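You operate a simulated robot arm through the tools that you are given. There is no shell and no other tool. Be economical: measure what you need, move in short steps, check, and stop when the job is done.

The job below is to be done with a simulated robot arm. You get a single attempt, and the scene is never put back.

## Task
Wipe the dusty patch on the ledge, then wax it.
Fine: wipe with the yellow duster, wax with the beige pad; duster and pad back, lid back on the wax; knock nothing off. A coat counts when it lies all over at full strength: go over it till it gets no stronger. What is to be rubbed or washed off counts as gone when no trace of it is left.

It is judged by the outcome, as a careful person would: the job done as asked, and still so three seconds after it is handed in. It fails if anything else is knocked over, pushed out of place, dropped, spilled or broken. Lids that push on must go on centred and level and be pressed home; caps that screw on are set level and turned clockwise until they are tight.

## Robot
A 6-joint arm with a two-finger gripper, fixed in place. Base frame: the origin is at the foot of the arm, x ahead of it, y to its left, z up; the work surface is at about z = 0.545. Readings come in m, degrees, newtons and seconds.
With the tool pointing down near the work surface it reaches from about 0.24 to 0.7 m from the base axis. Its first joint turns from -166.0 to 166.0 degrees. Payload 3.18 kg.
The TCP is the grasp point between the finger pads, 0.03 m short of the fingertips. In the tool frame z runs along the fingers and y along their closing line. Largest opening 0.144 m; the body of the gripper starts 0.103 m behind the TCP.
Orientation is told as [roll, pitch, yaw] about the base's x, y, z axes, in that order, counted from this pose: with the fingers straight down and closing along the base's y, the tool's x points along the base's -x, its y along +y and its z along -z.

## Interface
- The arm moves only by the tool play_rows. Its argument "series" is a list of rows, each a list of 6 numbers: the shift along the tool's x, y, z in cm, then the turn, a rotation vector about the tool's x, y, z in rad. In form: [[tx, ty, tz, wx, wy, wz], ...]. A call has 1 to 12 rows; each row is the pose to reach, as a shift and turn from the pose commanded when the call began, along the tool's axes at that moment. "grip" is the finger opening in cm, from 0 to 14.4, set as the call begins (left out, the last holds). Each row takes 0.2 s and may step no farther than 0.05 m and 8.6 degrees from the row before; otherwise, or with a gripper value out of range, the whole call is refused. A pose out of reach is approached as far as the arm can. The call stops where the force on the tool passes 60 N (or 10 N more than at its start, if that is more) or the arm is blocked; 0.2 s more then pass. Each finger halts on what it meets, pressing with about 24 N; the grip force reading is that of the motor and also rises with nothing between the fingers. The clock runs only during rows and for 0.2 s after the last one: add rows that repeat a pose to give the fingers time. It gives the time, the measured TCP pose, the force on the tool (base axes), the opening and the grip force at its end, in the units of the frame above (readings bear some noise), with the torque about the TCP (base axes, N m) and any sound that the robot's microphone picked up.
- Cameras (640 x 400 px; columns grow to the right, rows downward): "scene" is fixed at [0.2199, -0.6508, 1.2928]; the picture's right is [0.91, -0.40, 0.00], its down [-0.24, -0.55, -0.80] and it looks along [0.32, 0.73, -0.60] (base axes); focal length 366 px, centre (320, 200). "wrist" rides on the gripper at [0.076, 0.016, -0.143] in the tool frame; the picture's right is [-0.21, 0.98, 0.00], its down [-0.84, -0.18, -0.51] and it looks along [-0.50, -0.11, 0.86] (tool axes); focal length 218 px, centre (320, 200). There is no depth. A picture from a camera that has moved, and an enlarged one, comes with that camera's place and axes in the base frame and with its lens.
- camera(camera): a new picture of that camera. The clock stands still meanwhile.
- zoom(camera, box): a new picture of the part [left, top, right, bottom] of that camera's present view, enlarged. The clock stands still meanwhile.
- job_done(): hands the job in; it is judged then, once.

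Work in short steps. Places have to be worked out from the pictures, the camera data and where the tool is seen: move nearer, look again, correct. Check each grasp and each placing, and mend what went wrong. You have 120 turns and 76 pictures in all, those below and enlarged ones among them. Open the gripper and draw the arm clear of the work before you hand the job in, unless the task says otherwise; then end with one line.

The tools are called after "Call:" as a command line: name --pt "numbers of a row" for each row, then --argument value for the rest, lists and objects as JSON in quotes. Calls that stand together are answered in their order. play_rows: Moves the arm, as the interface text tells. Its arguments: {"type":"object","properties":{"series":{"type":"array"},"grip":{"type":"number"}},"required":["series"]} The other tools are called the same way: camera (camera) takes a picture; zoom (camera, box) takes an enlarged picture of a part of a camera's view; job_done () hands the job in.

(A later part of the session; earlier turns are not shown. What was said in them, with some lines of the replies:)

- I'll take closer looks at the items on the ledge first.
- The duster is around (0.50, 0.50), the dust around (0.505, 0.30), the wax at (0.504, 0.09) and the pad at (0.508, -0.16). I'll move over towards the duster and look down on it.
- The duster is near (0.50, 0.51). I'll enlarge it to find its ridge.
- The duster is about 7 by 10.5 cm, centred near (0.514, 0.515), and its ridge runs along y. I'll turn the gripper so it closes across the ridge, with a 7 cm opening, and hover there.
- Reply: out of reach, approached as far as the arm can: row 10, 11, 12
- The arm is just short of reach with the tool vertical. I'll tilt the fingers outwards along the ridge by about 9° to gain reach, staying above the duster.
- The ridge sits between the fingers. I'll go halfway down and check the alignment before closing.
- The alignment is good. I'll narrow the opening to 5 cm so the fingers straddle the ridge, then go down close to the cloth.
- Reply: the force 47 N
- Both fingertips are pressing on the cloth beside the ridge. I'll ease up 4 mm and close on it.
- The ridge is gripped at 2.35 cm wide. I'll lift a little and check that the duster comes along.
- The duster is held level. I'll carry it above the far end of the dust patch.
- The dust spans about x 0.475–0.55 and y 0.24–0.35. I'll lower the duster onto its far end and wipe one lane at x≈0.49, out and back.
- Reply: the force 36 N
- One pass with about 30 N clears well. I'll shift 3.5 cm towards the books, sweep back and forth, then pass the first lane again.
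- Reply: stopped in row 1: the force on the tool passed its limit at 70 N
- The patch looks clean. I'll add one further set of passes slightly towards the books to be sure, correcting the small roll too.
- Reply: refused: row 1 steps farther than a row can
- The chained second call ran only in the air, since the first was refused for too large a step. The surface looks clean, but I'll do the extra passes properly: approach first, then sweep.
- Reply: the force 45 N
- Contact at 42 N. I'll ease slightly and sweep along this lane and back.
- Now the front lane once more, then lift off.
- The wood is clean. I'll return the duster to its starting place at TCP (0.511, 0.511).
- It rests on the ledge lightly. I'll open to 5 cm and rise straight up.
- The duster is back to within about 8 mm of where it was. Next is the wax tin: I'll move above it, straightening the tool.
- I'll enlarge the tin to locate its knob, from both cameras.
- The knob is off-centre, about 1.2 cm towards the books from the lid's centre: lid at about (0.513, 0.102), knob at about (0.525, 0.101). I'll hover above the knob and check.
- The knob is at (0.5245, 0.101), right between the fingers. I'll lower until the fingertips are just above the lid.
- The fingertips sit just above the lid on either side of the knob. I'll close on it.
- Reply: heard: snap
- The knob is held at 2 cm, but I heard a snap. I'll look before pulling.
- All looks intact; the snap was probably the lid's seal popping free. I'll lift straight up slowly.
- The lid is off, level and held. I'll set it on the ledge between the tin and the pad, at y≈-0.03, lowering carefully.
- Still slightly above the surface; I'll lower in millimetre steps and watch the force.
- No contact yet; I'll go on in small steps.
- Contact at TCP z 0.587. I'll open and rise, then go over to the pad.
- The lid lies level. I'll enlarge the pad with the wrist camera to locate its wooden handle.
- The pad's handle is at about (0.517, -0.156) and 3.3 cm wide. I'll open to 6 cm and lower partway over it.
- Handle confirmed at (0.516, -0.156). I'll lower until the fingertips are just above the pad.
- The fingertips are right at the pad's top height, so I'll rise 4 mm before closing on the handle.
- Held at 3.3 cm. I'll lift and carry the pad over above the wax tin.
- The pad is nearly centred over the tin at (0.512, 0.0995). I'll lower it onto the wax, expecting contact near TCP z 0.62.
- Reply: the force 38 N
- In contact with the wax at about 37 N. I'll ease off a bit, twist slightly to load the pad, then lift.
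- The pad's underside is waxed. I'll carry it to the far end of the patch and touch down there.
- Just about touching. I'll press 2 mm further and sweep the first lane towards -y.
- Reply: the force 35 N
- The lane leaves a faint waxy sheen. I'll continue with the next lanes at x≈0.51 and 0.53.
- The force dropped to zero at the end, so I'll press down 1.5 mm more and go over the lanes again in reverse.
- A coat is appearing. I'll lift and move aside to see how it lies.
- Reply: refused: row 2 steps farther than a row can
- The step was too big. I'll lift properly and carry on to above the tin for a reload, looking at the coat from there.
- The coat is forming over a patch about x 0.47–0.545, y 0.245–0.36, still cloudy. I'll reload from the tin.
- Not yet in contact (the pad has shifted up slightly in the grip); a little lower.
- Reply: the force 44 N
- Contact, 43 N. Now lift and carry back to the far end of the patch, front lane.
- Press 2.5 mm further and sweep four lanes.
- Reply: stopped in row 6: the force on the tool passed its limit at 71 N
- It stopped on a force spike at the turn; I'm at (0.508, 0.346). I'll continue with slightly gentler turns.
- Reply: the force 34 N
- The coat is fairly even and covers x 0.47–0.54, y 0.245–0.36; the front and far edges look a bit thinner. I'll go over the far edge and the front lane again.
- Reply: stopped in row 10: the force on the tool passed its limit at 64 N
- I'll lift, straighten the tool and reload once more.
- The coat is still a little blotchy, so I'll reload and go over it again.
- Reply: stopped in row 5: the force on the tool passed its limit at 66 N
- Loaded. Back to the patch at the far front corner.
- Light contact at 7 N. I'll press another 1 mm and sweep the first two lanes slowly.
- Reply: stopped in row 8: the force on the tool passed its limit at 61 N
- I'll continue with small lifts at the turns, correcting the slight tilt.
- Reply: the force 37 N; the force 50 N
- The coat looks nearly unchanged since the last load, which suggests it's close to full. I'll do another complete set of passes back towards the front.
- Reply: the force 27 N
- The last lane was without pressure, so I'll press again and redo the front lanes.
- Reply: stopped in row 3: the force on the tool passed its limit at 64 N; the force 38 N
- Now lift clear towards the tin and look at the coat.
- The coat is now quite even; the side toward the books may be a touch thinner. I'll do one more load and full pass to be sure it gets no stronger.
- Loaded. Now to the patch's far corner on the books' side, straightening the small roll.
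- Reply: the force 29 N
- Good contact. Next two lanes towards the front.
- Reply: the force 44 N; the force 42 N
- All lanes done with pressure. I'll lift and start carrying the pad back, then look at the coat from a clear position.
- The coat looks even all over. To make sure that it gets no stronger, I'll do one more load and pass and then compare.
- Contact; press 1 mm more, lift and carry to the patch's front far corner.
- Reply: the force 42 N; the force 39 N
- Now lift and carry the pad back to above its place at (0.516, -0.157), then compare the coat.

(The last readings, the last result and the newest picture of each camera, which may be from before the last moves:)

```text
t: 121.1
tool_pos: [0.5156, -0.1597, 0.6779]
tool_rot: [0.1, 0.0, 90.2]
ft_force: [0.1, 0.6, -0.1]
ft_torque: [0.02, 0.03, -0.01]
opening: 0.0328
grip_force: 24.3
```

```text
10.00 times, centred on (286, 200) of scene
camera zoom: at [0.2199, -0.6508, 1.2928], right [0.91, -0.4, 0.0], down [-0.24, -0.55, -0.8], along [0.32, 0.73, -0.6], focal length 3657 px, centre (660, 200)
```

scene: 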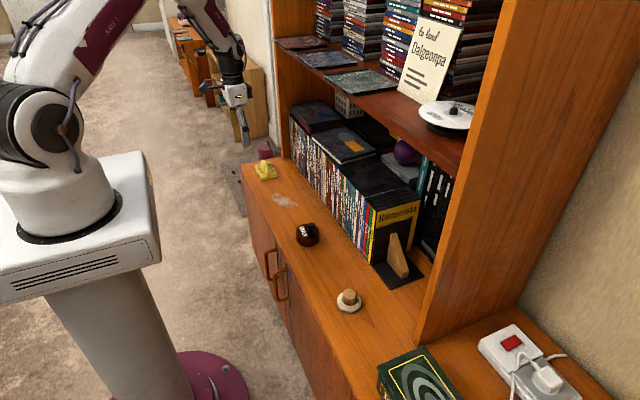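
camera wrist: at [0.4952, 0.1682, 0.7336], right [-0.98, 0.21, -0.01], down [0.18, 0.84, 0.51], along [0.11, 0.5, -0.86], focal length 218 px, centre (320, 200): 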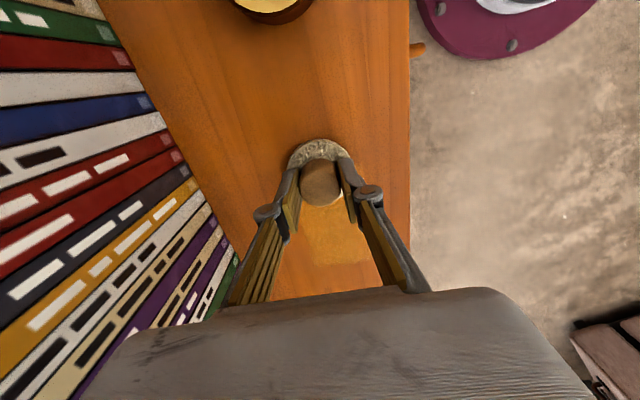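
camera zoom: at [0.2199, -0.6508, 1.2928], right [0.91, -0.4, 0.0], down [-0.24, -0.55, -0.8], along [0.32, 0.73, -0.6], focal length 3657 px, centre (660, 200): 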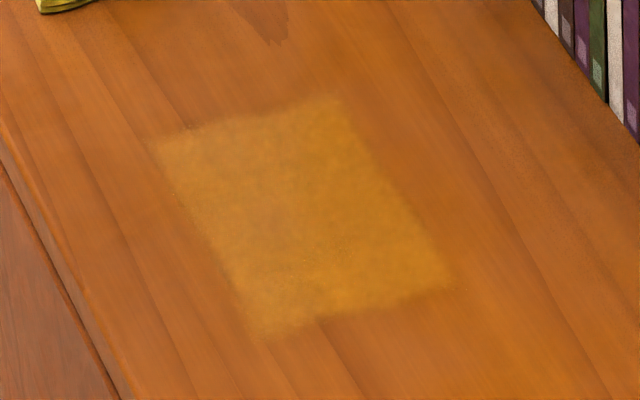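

No change, so the coat is full. I'll set the pad down in its place.

Call:
play_rows --pt "-0.3 0 4 0 0 0" --pt "-0.3 0 7 0 0 0" --pt "-0.3 0 8.3 0 0 0" --pt "-0.3 0 8.7 0 0 0" --pt "-0.3 0 8.85 0 0 0" --pt "-0.3 0 8.85 0 0 0"

```text
t: 122.5
tool_pos: [0.5147, -0.1545, 0.5894]
tool_rot: [0.0, -0.1, 90.0]
ft_force: [-6.9, 4.2, 32.4]
ft_torque: [0.19, 0.26, -0.01]
opening: 0.0324
grip_force: 24.2
```

It's firmly down. I'll ease, open to 5.5 cm, and rise.

Call:
play_rows --pt "0 0 -0.1 0 0 0" --pt "0 0 -0.1 0 0 0"

Call:
play_rows --grip 5.5 --pt "0 0 -0.1 0 0 0" --pt "0 0 -0.1 0 0 0" --pt "0 0 -2 0 0 0" --pt "0 0 -5 0 0 0" --pt "0 0 -9 0 0 0" --pt "0 0 -9 0 0 0"

Call:
zoom --camera "scene" --box '[290, 230, 402, 318]'

```text
t: 123.1
tool_pos: [0.5148, -0.1553, 0.5897]
tool_rot: [-0.2, 0.0, 90.1]
ft_force: [0.1, -0.3, 19.6]
ft_torque: [-0.02, -0.01, 0.03]
opening: 0.0328
grip_force: 23.8
```

```text
t: 124.5
tool_pos: [0.515, -0.1561, 0.6806]
tool_rot: [0.2, -0.1, 90.1]
ft_force: [0.2, 0.5, -1.0]
ft_torque: [0.01, -0.03, -0.03]
opening: 0.0549
grip_force: 0.1
```

```text
4.55 times, centred on (346, 274) of scene
camera zoom: at [0.2199, -0.6508, 1.2928], right [0.91, -0.4, 0.0], down [-0.24, -0.55, -0.8], along [0.32, 0.73, -0.6], focal length 1662 px, centre (202, -136)
```

zoom: 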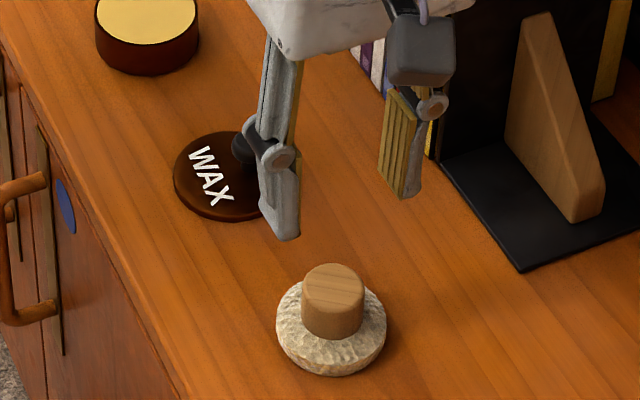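

The pad is back. Next is the lid: I'll move to view both lid and tin from the wrist camera and get exact positions.

Call:
play_rows --pt "-3 -0.5 -2 0 0 0" --pt "-6.6 -1 -4 0 0 0" --pt "-6.6 -1 -4 0 0 0"

Call:
zoom --camera "wrist" --box '[256, 130, 400, 220]'

```text
t: 125.3
tool_pos: [0.5239, -0.0882, 0.7198]
tool_rot: [0.1, -0.2, 90.0]
ft_force: [-0.4, -0.5, -0.5]
ft_torque: [0.0, 0.01, -0.02]
opening: 0.0549
grip_force: 0.1
```

```text
4.44 times, centred on (328, 175) of wrist
camera zoom: at [0.5086, -0.1645, 0.861], right [-0.98, 0.21, 0.0], down [0.18, 0.84, 0.51], along [0.1, 0.5, -0.86], focal length 970 px, centre (284, 311)
```

zoom: 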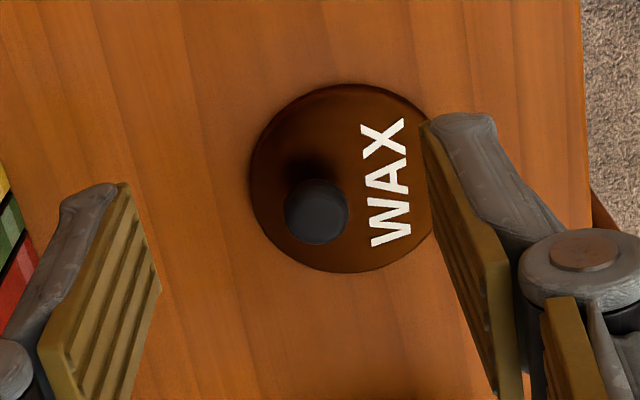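

The knob is at about (0.525, -0.030), as I left it. I'll go down over it with a 5 cm opening.

Call:
play_rows --grip 5 --pt "-2.5 -0.1 3 0 0 0" --pt "-5.8 -0.12 6 0 0 0" --pt "-5.8 -0.12 9.5 0 0 0" --pt "-5.8 -0.12 12 0 0 0" --pt "-5.8 -0.12 13.0 0 0 0" --pt "-5.8 -0.12 13.0 0 0 0"

Call:
zoom --camera "scene" --box '[285, 225, 365, 275]'

```text
t: 126.7
tool_pos: [0.5267, -0.0298, 0.5908]
tool_rot: [0.0, 0.0, 90.1]
ft_force: [-1.3, 0.7, 0.6]
ft_torque: [0.01, 0.01, 0.03]
opening: 0.05
grip_force: 0.1
```

```text
8.00 times, centred on (325, 250) of scene
camera zoom: at [0.2199, -0.6508, 1.2928], right [0.91, -0.4, 0.0], down [-0.24, -0.55, -0.8], along [0.32, 0.73, -0.6], focal length 2926 px, centre (280, -200)
```

zoom: 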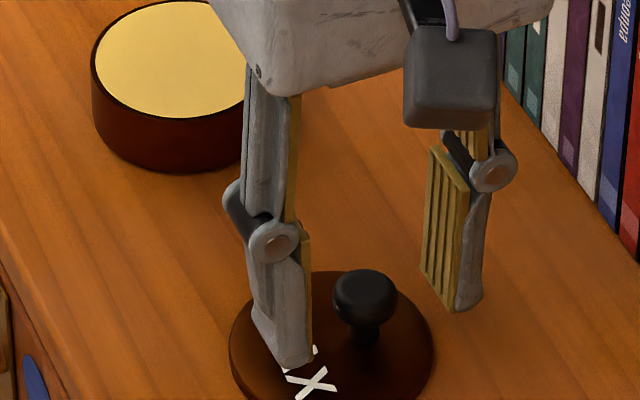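

Straddled. I'll lower 2 mm more and close.

Call:
play_rows --pt "0 0 0.15 0 0 0" --pt "0 0 0.25 0 0 0"

Call:
play_rows --grip 0.5 --pt "0 0 0 0 0 0" --pt "0 0 0 0 0 0" --pt "0 0 0 0 0 0"

```text
t: 127.3
tool_pos: [0.5264, -0.0305, 0.5883]
tool_rot: [0.1, -0.2, 90.2]
ft_force: [-0.3, -0.3, -0.2]
ft_torque: [-0.02, -0.01, 0.0]
opening: 0.0498
grip_force: 0.0
```

```text
t: 128.1
tool_pos: [0.5271, -0.0305, 0.5879]
tool_rot: [0.2, -0.1, 90.1]
ft_force: [-0.5, -0.4, 0.2]
ft_torque: [-0.02, 0.01, -0.01]
opening: 0.0199
grip_force: 24.2
```

Gripped at 2 cm. I'll lift and carry it to just above the tin, then check the alignment.

Call:
play_rows --pt "0 0 -2 0 0 0" --pt "0 0 -6 0 0 0" --pt "-3 0 -8 0 0 0" --pt "-7.5 0.1 -8 0 0 0" --pt "-11 0.1 -7.5 0 0 0" --pt "-13.05 0.15 -6 0 0 0" --pt "-13.05 0.15 -6 0 0 0"

Call:
zoom --camera "wrist" --box '[240, 90, 400, 190]'

Call:
zoom --camera "scene" --box '[267, 195, 347, 245]'

```text
t: 129.7
tool_pos: [0.5249, 0.0999, 0.6475]
tool_rot: [0.0, -0.1, 90.1]
ft_force: [-0.2, -0.5, -0.3]
ft_torque: [0.02, 0.01, 0.02]
opening: 0.02
grip_force: 24.1
```

```text
4.00 times, centred on (320, 140) of wrist
camera zoom: at [0.5085, 0.023, 0.7903], right [-0.98, 0.21, 0.0], down [0.18, 0.84, 0.51], along [0.1, 0.5, -0.86], focal length 873 px, centre (320, 440)
```

zoom: 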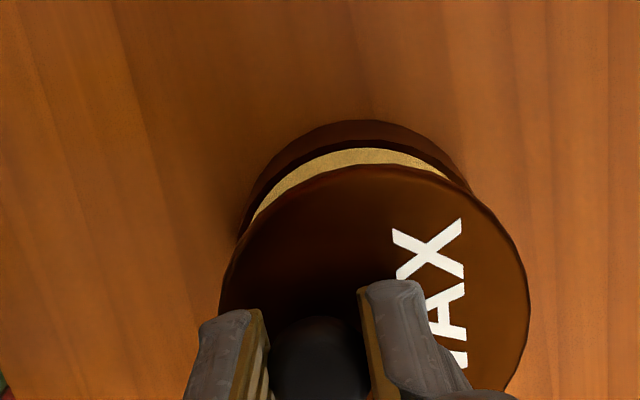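

```text
8.00 times, centred on (307, 220) of scene
camera zoom: at [0.2199, -0.6508, 1.2928], right [0.91, -0.4, 0.0], down [-0.24, -0.55, -0.8], along [0.32, 0.73, -0.6], focal length 2926 px, centre (424, 40)
```

zoom: 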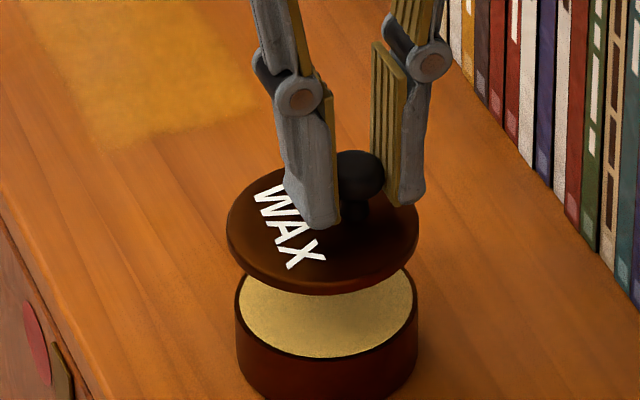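

Tin and lid align to within a millimetre or two. I'll lower to a few millimetres above seating and compare again.

Call:
play_rows --pt "0 0 1.2 0 0 0" --pt "0 0 2.2 0 0 0" --pt "0 0 2.7 0 0 0" --pt "0 0 2.7 0 0 0"

Call:
zoom --camera "scene" --box '[283, 212, 331, 254]'

Call:
zoom --camera "wrist" --box '[270, 90, 390, 165]'

```text
t: 130.7
tool_pos: [0.5247, 0.0992, 0.6207]
tool_rot: [0.0, -0.1, 90.1]
ft_force: [-0.6, 0.2, -0.3]
ft_torque: [0.0, 0.03, 0.0]
opening: 0.0202
grip_force: 23.8
```

```text
9.52 times, centred on (307, 233) of scene
camera zoom: at [0.2199, -0.6508, 1.2928], right [0.91, -0.4, 0.0], down [-0.24, -0.55, -0.8], along [0.32, 0.73, -0.6], focal length 3483 px, centre (444, -114)
```

zoom: 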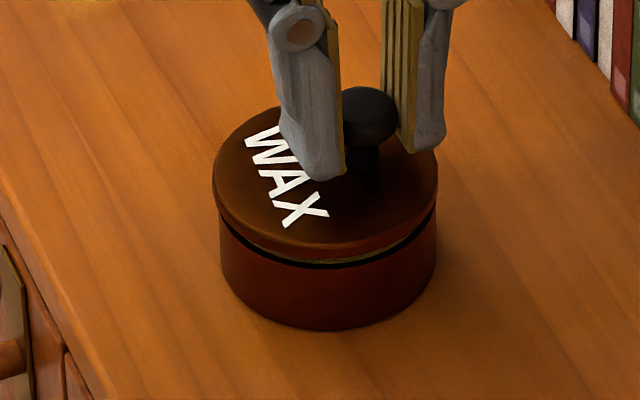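

```text
5.33 times, centred on (330, 128) of wrist
camera zoom: at [0.5085, 0.0229, 0.7627], right [-0.98, 0.21, 0.0], down [0.18, 0.84, 0.51], along [0.1, 0.5, -0.86], focal length 1164 px, centre (267, 587)
```

zoom: 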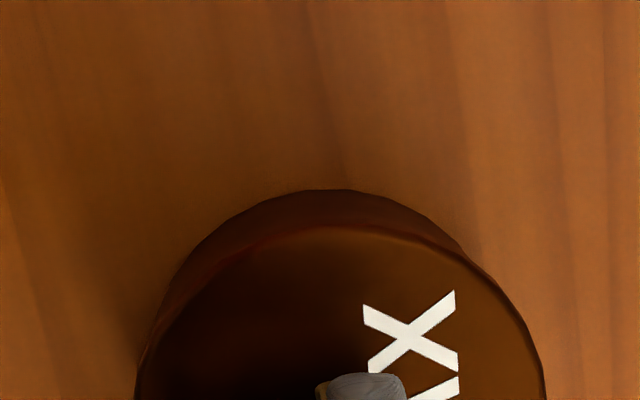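

The lid is about 0.6 mm off to the left in the picture. I'll correct that and lower gently until contact.

Call:
play_rows --pt "0.03 -0.06 0.1 0 0 0" --pt "0.03 -0.06 0.25 0 0 0" --pt "0.03 -0.06 0.4 0 0 0" --pt "0.03 -0.06 0.5 0 0 0" --pt "0.03 -0.06 0.5 0 0 0"

```text
t: 131.9
tool_pos: [0.5258, 0.0991, 0.6148]
tool_rot: [0.0, -0.1, 90.1]
ft_force: [-0.3, 0.3, -0.5]
ft_torque: [-0.01, 0.0, 0.0]
opening: 0.0199
grip_force: 24.4
```

Call:
play_rows --pt "0 0 0.1 0 0 0" --pt "0 0 0.2 0 0 0" --pt "0 0 0.3 0 0 0" --pt "0 0 0.3 0 0 0"

```text
t: 132.9
tool_pos: [0.5259, 0.0994, 0.6142]
tool_rot: [0.1, -0.1, 90.1]
ft_force: [-3.4, -1.5, 19.4]
ft_torque: [-0.09, 0.1, 0.01]
opening: 0.0199
grip_force: 23.9
```

Contact at z 0.614, 19 N. I'll press slightly harder through the knob and listen for a snap.

Call:
play_rows --pt "0 0 0.1 0 0 0" --pt "0 0 0.2 0 0 0" --pt "0 0 0.2 0 0 0"

Call:
zoom --camera "scene" --box '[283, 212, 331, 254]'

```text
t: 133.7
tool_pos: [0.5249, 0.0992, 0.6108]
tool_rot: [-0.1, -0.2, 90.1]
ft_force: [-3.2, -1.6, 30.7]
ft_torque: [-0.01, 0.08, 0.04]
opening: 0.0198
grip_force: 23.5
```

```text
9.52 times, centred on (307, 233) of scene
camera zoom: at [0.2199, -0.6508, 1.2928], right [0.91, -0.4, 0.0], down [-0.24, -0.55, -0.8], along [0.32, 0.73, -0.6], focal length 3483 px, centre (444, -114)
```

zoom: 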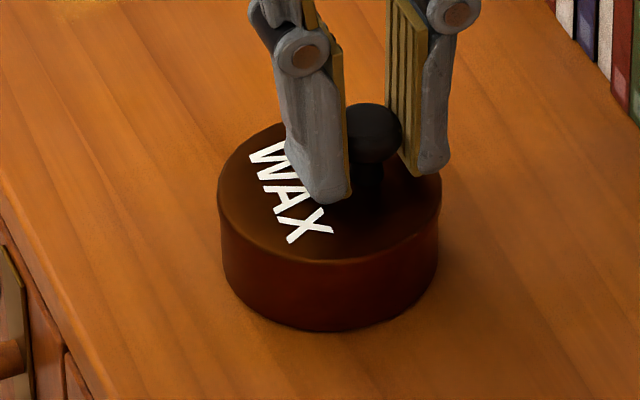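

The lid now looks centred and flush, but no snap was heard. I'll release, rise, and turn the gripper so both fingertips can press evenly on the lid either side of the knob.

Call:
play_rows --grip 4.2 --pt "0 0 -0.2 0 0 0" --pt "0 0 -0.2 0 0 0" --pt "0 0 -2 0 0 0" --pt "0 0 -5 0 0 0" --pt "0 0 -7 0 0 0"

Call:
play_rows --pt "0 0.2 0 0 0 0.142" --pt "0 0.4 0 0 0 0.284" --pt "0 0.6 0 0 0 0.426" --pt "0 0.8 0 0 0 0.568" --pt "0 1.0 0 0 0 0.71" --pt "0 1.2 0 0 0 0.852" --pt "0 1.25 0 0 0 0.994" --pt "0 1.25 0 0 0 1.136" --pt "0 1.25 0 0 0 1.278" --pt "0 1.25 0 0 0 1.42" --pt "0 1.25 0 0 0 1.5708" --pt "0 1.25 0 0 0 1.5708"

Call:
zoom --camera "scene" --box '[267, 195, 347, 254]'

```text
t: 134.9
tool_pos: [0.5248, 0.0997, 0.6808]
tool_rot: [0.0, -0.1, 90.0]
ft_force: [-0.4, 0.0, -0.2]
ft_torque: [-0.01, -0.01, 0.0]
opening: 0.042
grip_force: 0.1
heard: snap
```

```text
t: 137.5
tool_pos: [0.512, 0.0982, 0.6801]
tool_rot: [0.1, 0.2, 0.0]
ft_force: [1.0, 1.9, -0.2]
ft_torque: [-0.03, -0.02, 0.0]
opening: 0.0422
grip_force: 0.2
```

```text
6.78 times, centred on (307, 224) of scene
camera zoom: at [0.2199, -0.6508, 1.2928], right [0.91, -0.4, 0.0], down [-0.24, -0.55, -0.8], along [0.32, 0.73, -0.6], focal length 2480 px, centre (408, 34)
```

zoom: 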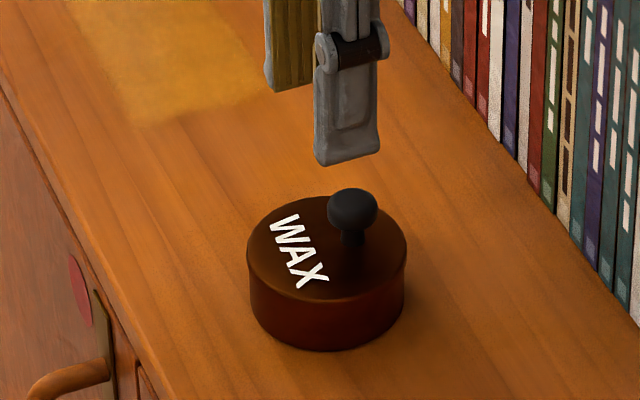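

The lid is on, but that snap on release could mean it popped loose. I'll now press with both fingertips on the lid, straddling the knob.

Call:
play_rows --pt "0 0.15 3 0 0 0" --pt "0 0.15 5.5 0 0 0" --pt "0 0.15 6.5 0 0 0" --pt "0 0.15 6.9 0 0 0" --pt "0 0.15 7.1 0 0 0" --pt "0 0.15 7.1 0 0 0"

```text
t: 138.9
tool_pos: [0.5116, 0.0998, 0.6098]
tool_rot: [0.0, 0.0, 0.1]
ft_force: [0.0, -1.5, 0.0]
ft_torque: [-0.01, -0.01, -0.04]
opening: 0.0419
grip_force: 0.0
```

Call:
play_rows --pt "0 0 0.15 0 0 0" --pt "0 0 0.3 0 0 0" --pt "0 0 0.45 0 0 0" --pt "0 0 0.6 0 0 0" --pt "0 0 0.75 0 0 0" --pt "0 0 0.75 0 0 0"

```text
t: 139.9
tool_pos: [0.5143, 0.0992, 0.6068]
tool_rot: [0.1, -0.1, 0.1]
ft_force: [-3.3, -7.5, 20.3]
ft_torque: [-0.13, -0.29, -0.09]
opening: 0.0198
grip_force: 24.3
stopped in row 5: the force on the tool passed its limit at 71 N (the readings are from after the stop); the commanded pose is now the measured one
```

The fingers closed onto the knob under the load, and the press stopped at 71 N without a snap. I'll reopen in place, then lift away straight up.

Call:
play_rows --grip 4.6 --pt "0 0 0 0 0 0" --pt "0 0 0 0 0 0" --pt "0 0 0 0 0 0"

```text
t: 140.7
tool_pos: [0.5132, 0.0998, 0.6074]
tool_rot: [0.2, 0.0, 0.2]
ft_force: [1.3, 0.0, 5.9]
ft_torque: [0.02, -0.04, 0.03]
opening: 0.0464
grip_force: 0.1
```

Call:
play_rows --pt "0 0 -1 0 0 0" --pt "0 0 -4 0 0 0" --pt "0 0 -8 0 0 0" --pt "0 0 -8 0 0 0"

Call:
zoom --camera "scene" --box '[283, 212, 331, 254]'

```text
t: 141.7
tool_pos: [0.5139, 0.0996, 0.6864]
tool_rot: [0.1, 0.0, 0.2]
ft_force: [0.6, -0.2, 0.1]
ft_torque: [-0.02, 0.03, -0.01]
opening: 0.0458
grip_force: 0.0
```

```text
9.52 times, centred on (307, 233) of scene
camera zoom: at [0.2199, -0.6508, 1.2928], right [0.91, -0.4, 0.0], down [-0.24, -0.55, -0.8], along [0.32, 0.73, -0.6], focal length 3483 px, centre (444, -114)
```

zoom: 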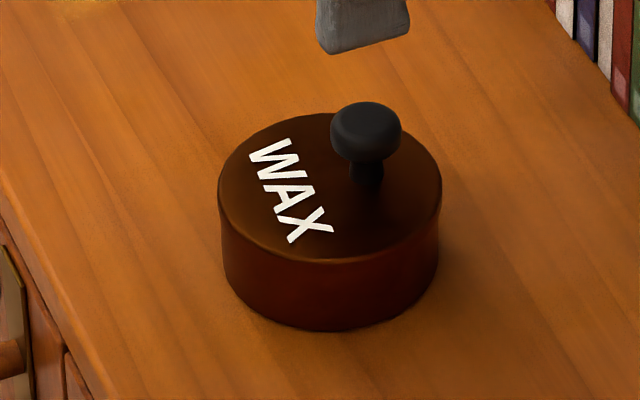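

It looks centred, level and as low as at the start. To make sure it's home, I'll press down on the knob top with closed fingers and listen.

Call:
play_rows --grip 0 --pt "-0.6 0 0 0 0 0" --pt "-1.1 0 0 0 0 0" --pt "-1.1 0 2 0 0 0" --pt "-1.1 0 4 0 0 0" --pt "-1.1 0 5 0 0 0" --pt "-1.1 0 5.4 0 0 0" --pt "-1.1 0 5.4 0 0 0"

```text
t: 143.3
tool_pos: [0.5246, 0.1, 0.6333]
tool_rot: [0.1, 0.0, 0.2]
ft_force: [-0.2, 0.1, -0.5]
ft_torque: [0.01, -0.03, -0.02]
opening: 0.0001
grip_force: 23.9
```

Call:
play_rows --pt "0 0 0.15 0 0 0" --pt "0 0 0.3 0 0 0" --pt "0 0 0.45 0 0 0" --pt "0 0 0.6 0 0 0" --pt "0 0 0.75 0 0 0" --pt "0 0 0.9 0 0 0" --pt "0 0 1.05 0 0 0" --pt "0 0 1.2 0 0 0"

```text
t: 145.0
tool_pos: [0.5244, 0.1008, 0.6257]
tool_rot: [0.2, 0.0, 0.2]
ft_force: [-7.8, -1.9, 19.4]
ft_torque: [-0.09, 0.19, 0.01]
opening: 0.0058
grip_force: 24.1
stopped in row 8: the force on the tool passed its limit at 66 N (the readings are from after the stop); the commanded pose is now the measured one
```

No snap under 66 N, so the lid is already home. I'll rise, draw the arm clear, and take a final look.

Call:
play_rows --pt "0 0 -2 0 0 0" --pt "0 0 -6 0 0 0" --pt "0 0 -10 0 0 0" --pt "2 0 -14 0 0 0" --pt "5 0 -17 0 0 0" --pt "8 0 -20 0 0 0" --pt "10 0 -22 0 0 0" --grip 6

Call:
camera --camera "scene"

Call:
zoom --camera "scene" --box '[283, 212, 331, 254]'

```text
t: 146.6
tool_pos: [0.4257, 0.1008, 0.8441]
tool_rot: [0.1, 0.0, 0.2]
ft_force: [-0.1, -0.1, -0.1]
ft_torque: [0.03, 0.02, 0.04]
opening: 0.0601
grip_force: 0.1
```

```text
2 pictures are left
```

scene: 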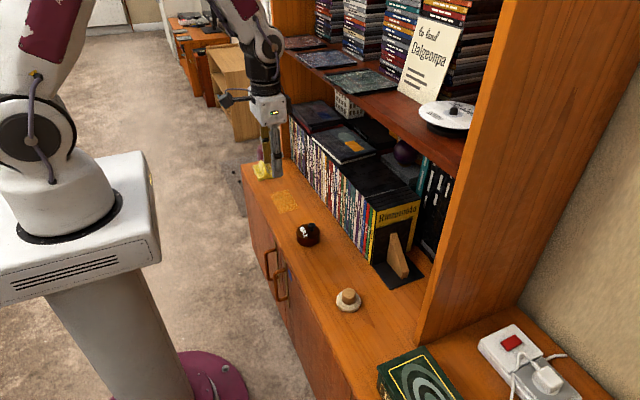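

```text
9.52 times, centred on (307, 233) of scene
camera zoom: at [0.2199, -0.6508, 1.2928], right [0.91, -0.4, 0.0], down [-0.24, -0.55, -0.8], along [0.32, 0.73, -0.6], focal length 3483 px, centre (444, -114)
```

zoom: 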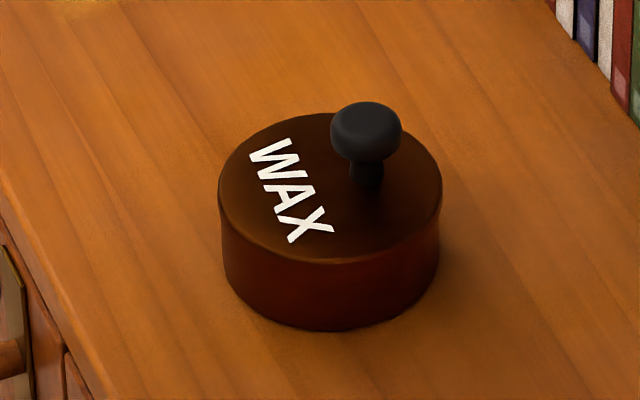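

The lid is level and home, the coat is even, the duster and pad are back, and the arm is clear. I'm handing the job in.

Call:
job_done

```text
The job is handed in.
```

The dusty patch is wiped clean and waxed to an even coat that got no stronger on the last pass. The pad is back in its place and the duster is within about 8 mm of where it lay. The wax lid is on centred and level; it did not move under a final 66 N press, and nothing was knocked off.
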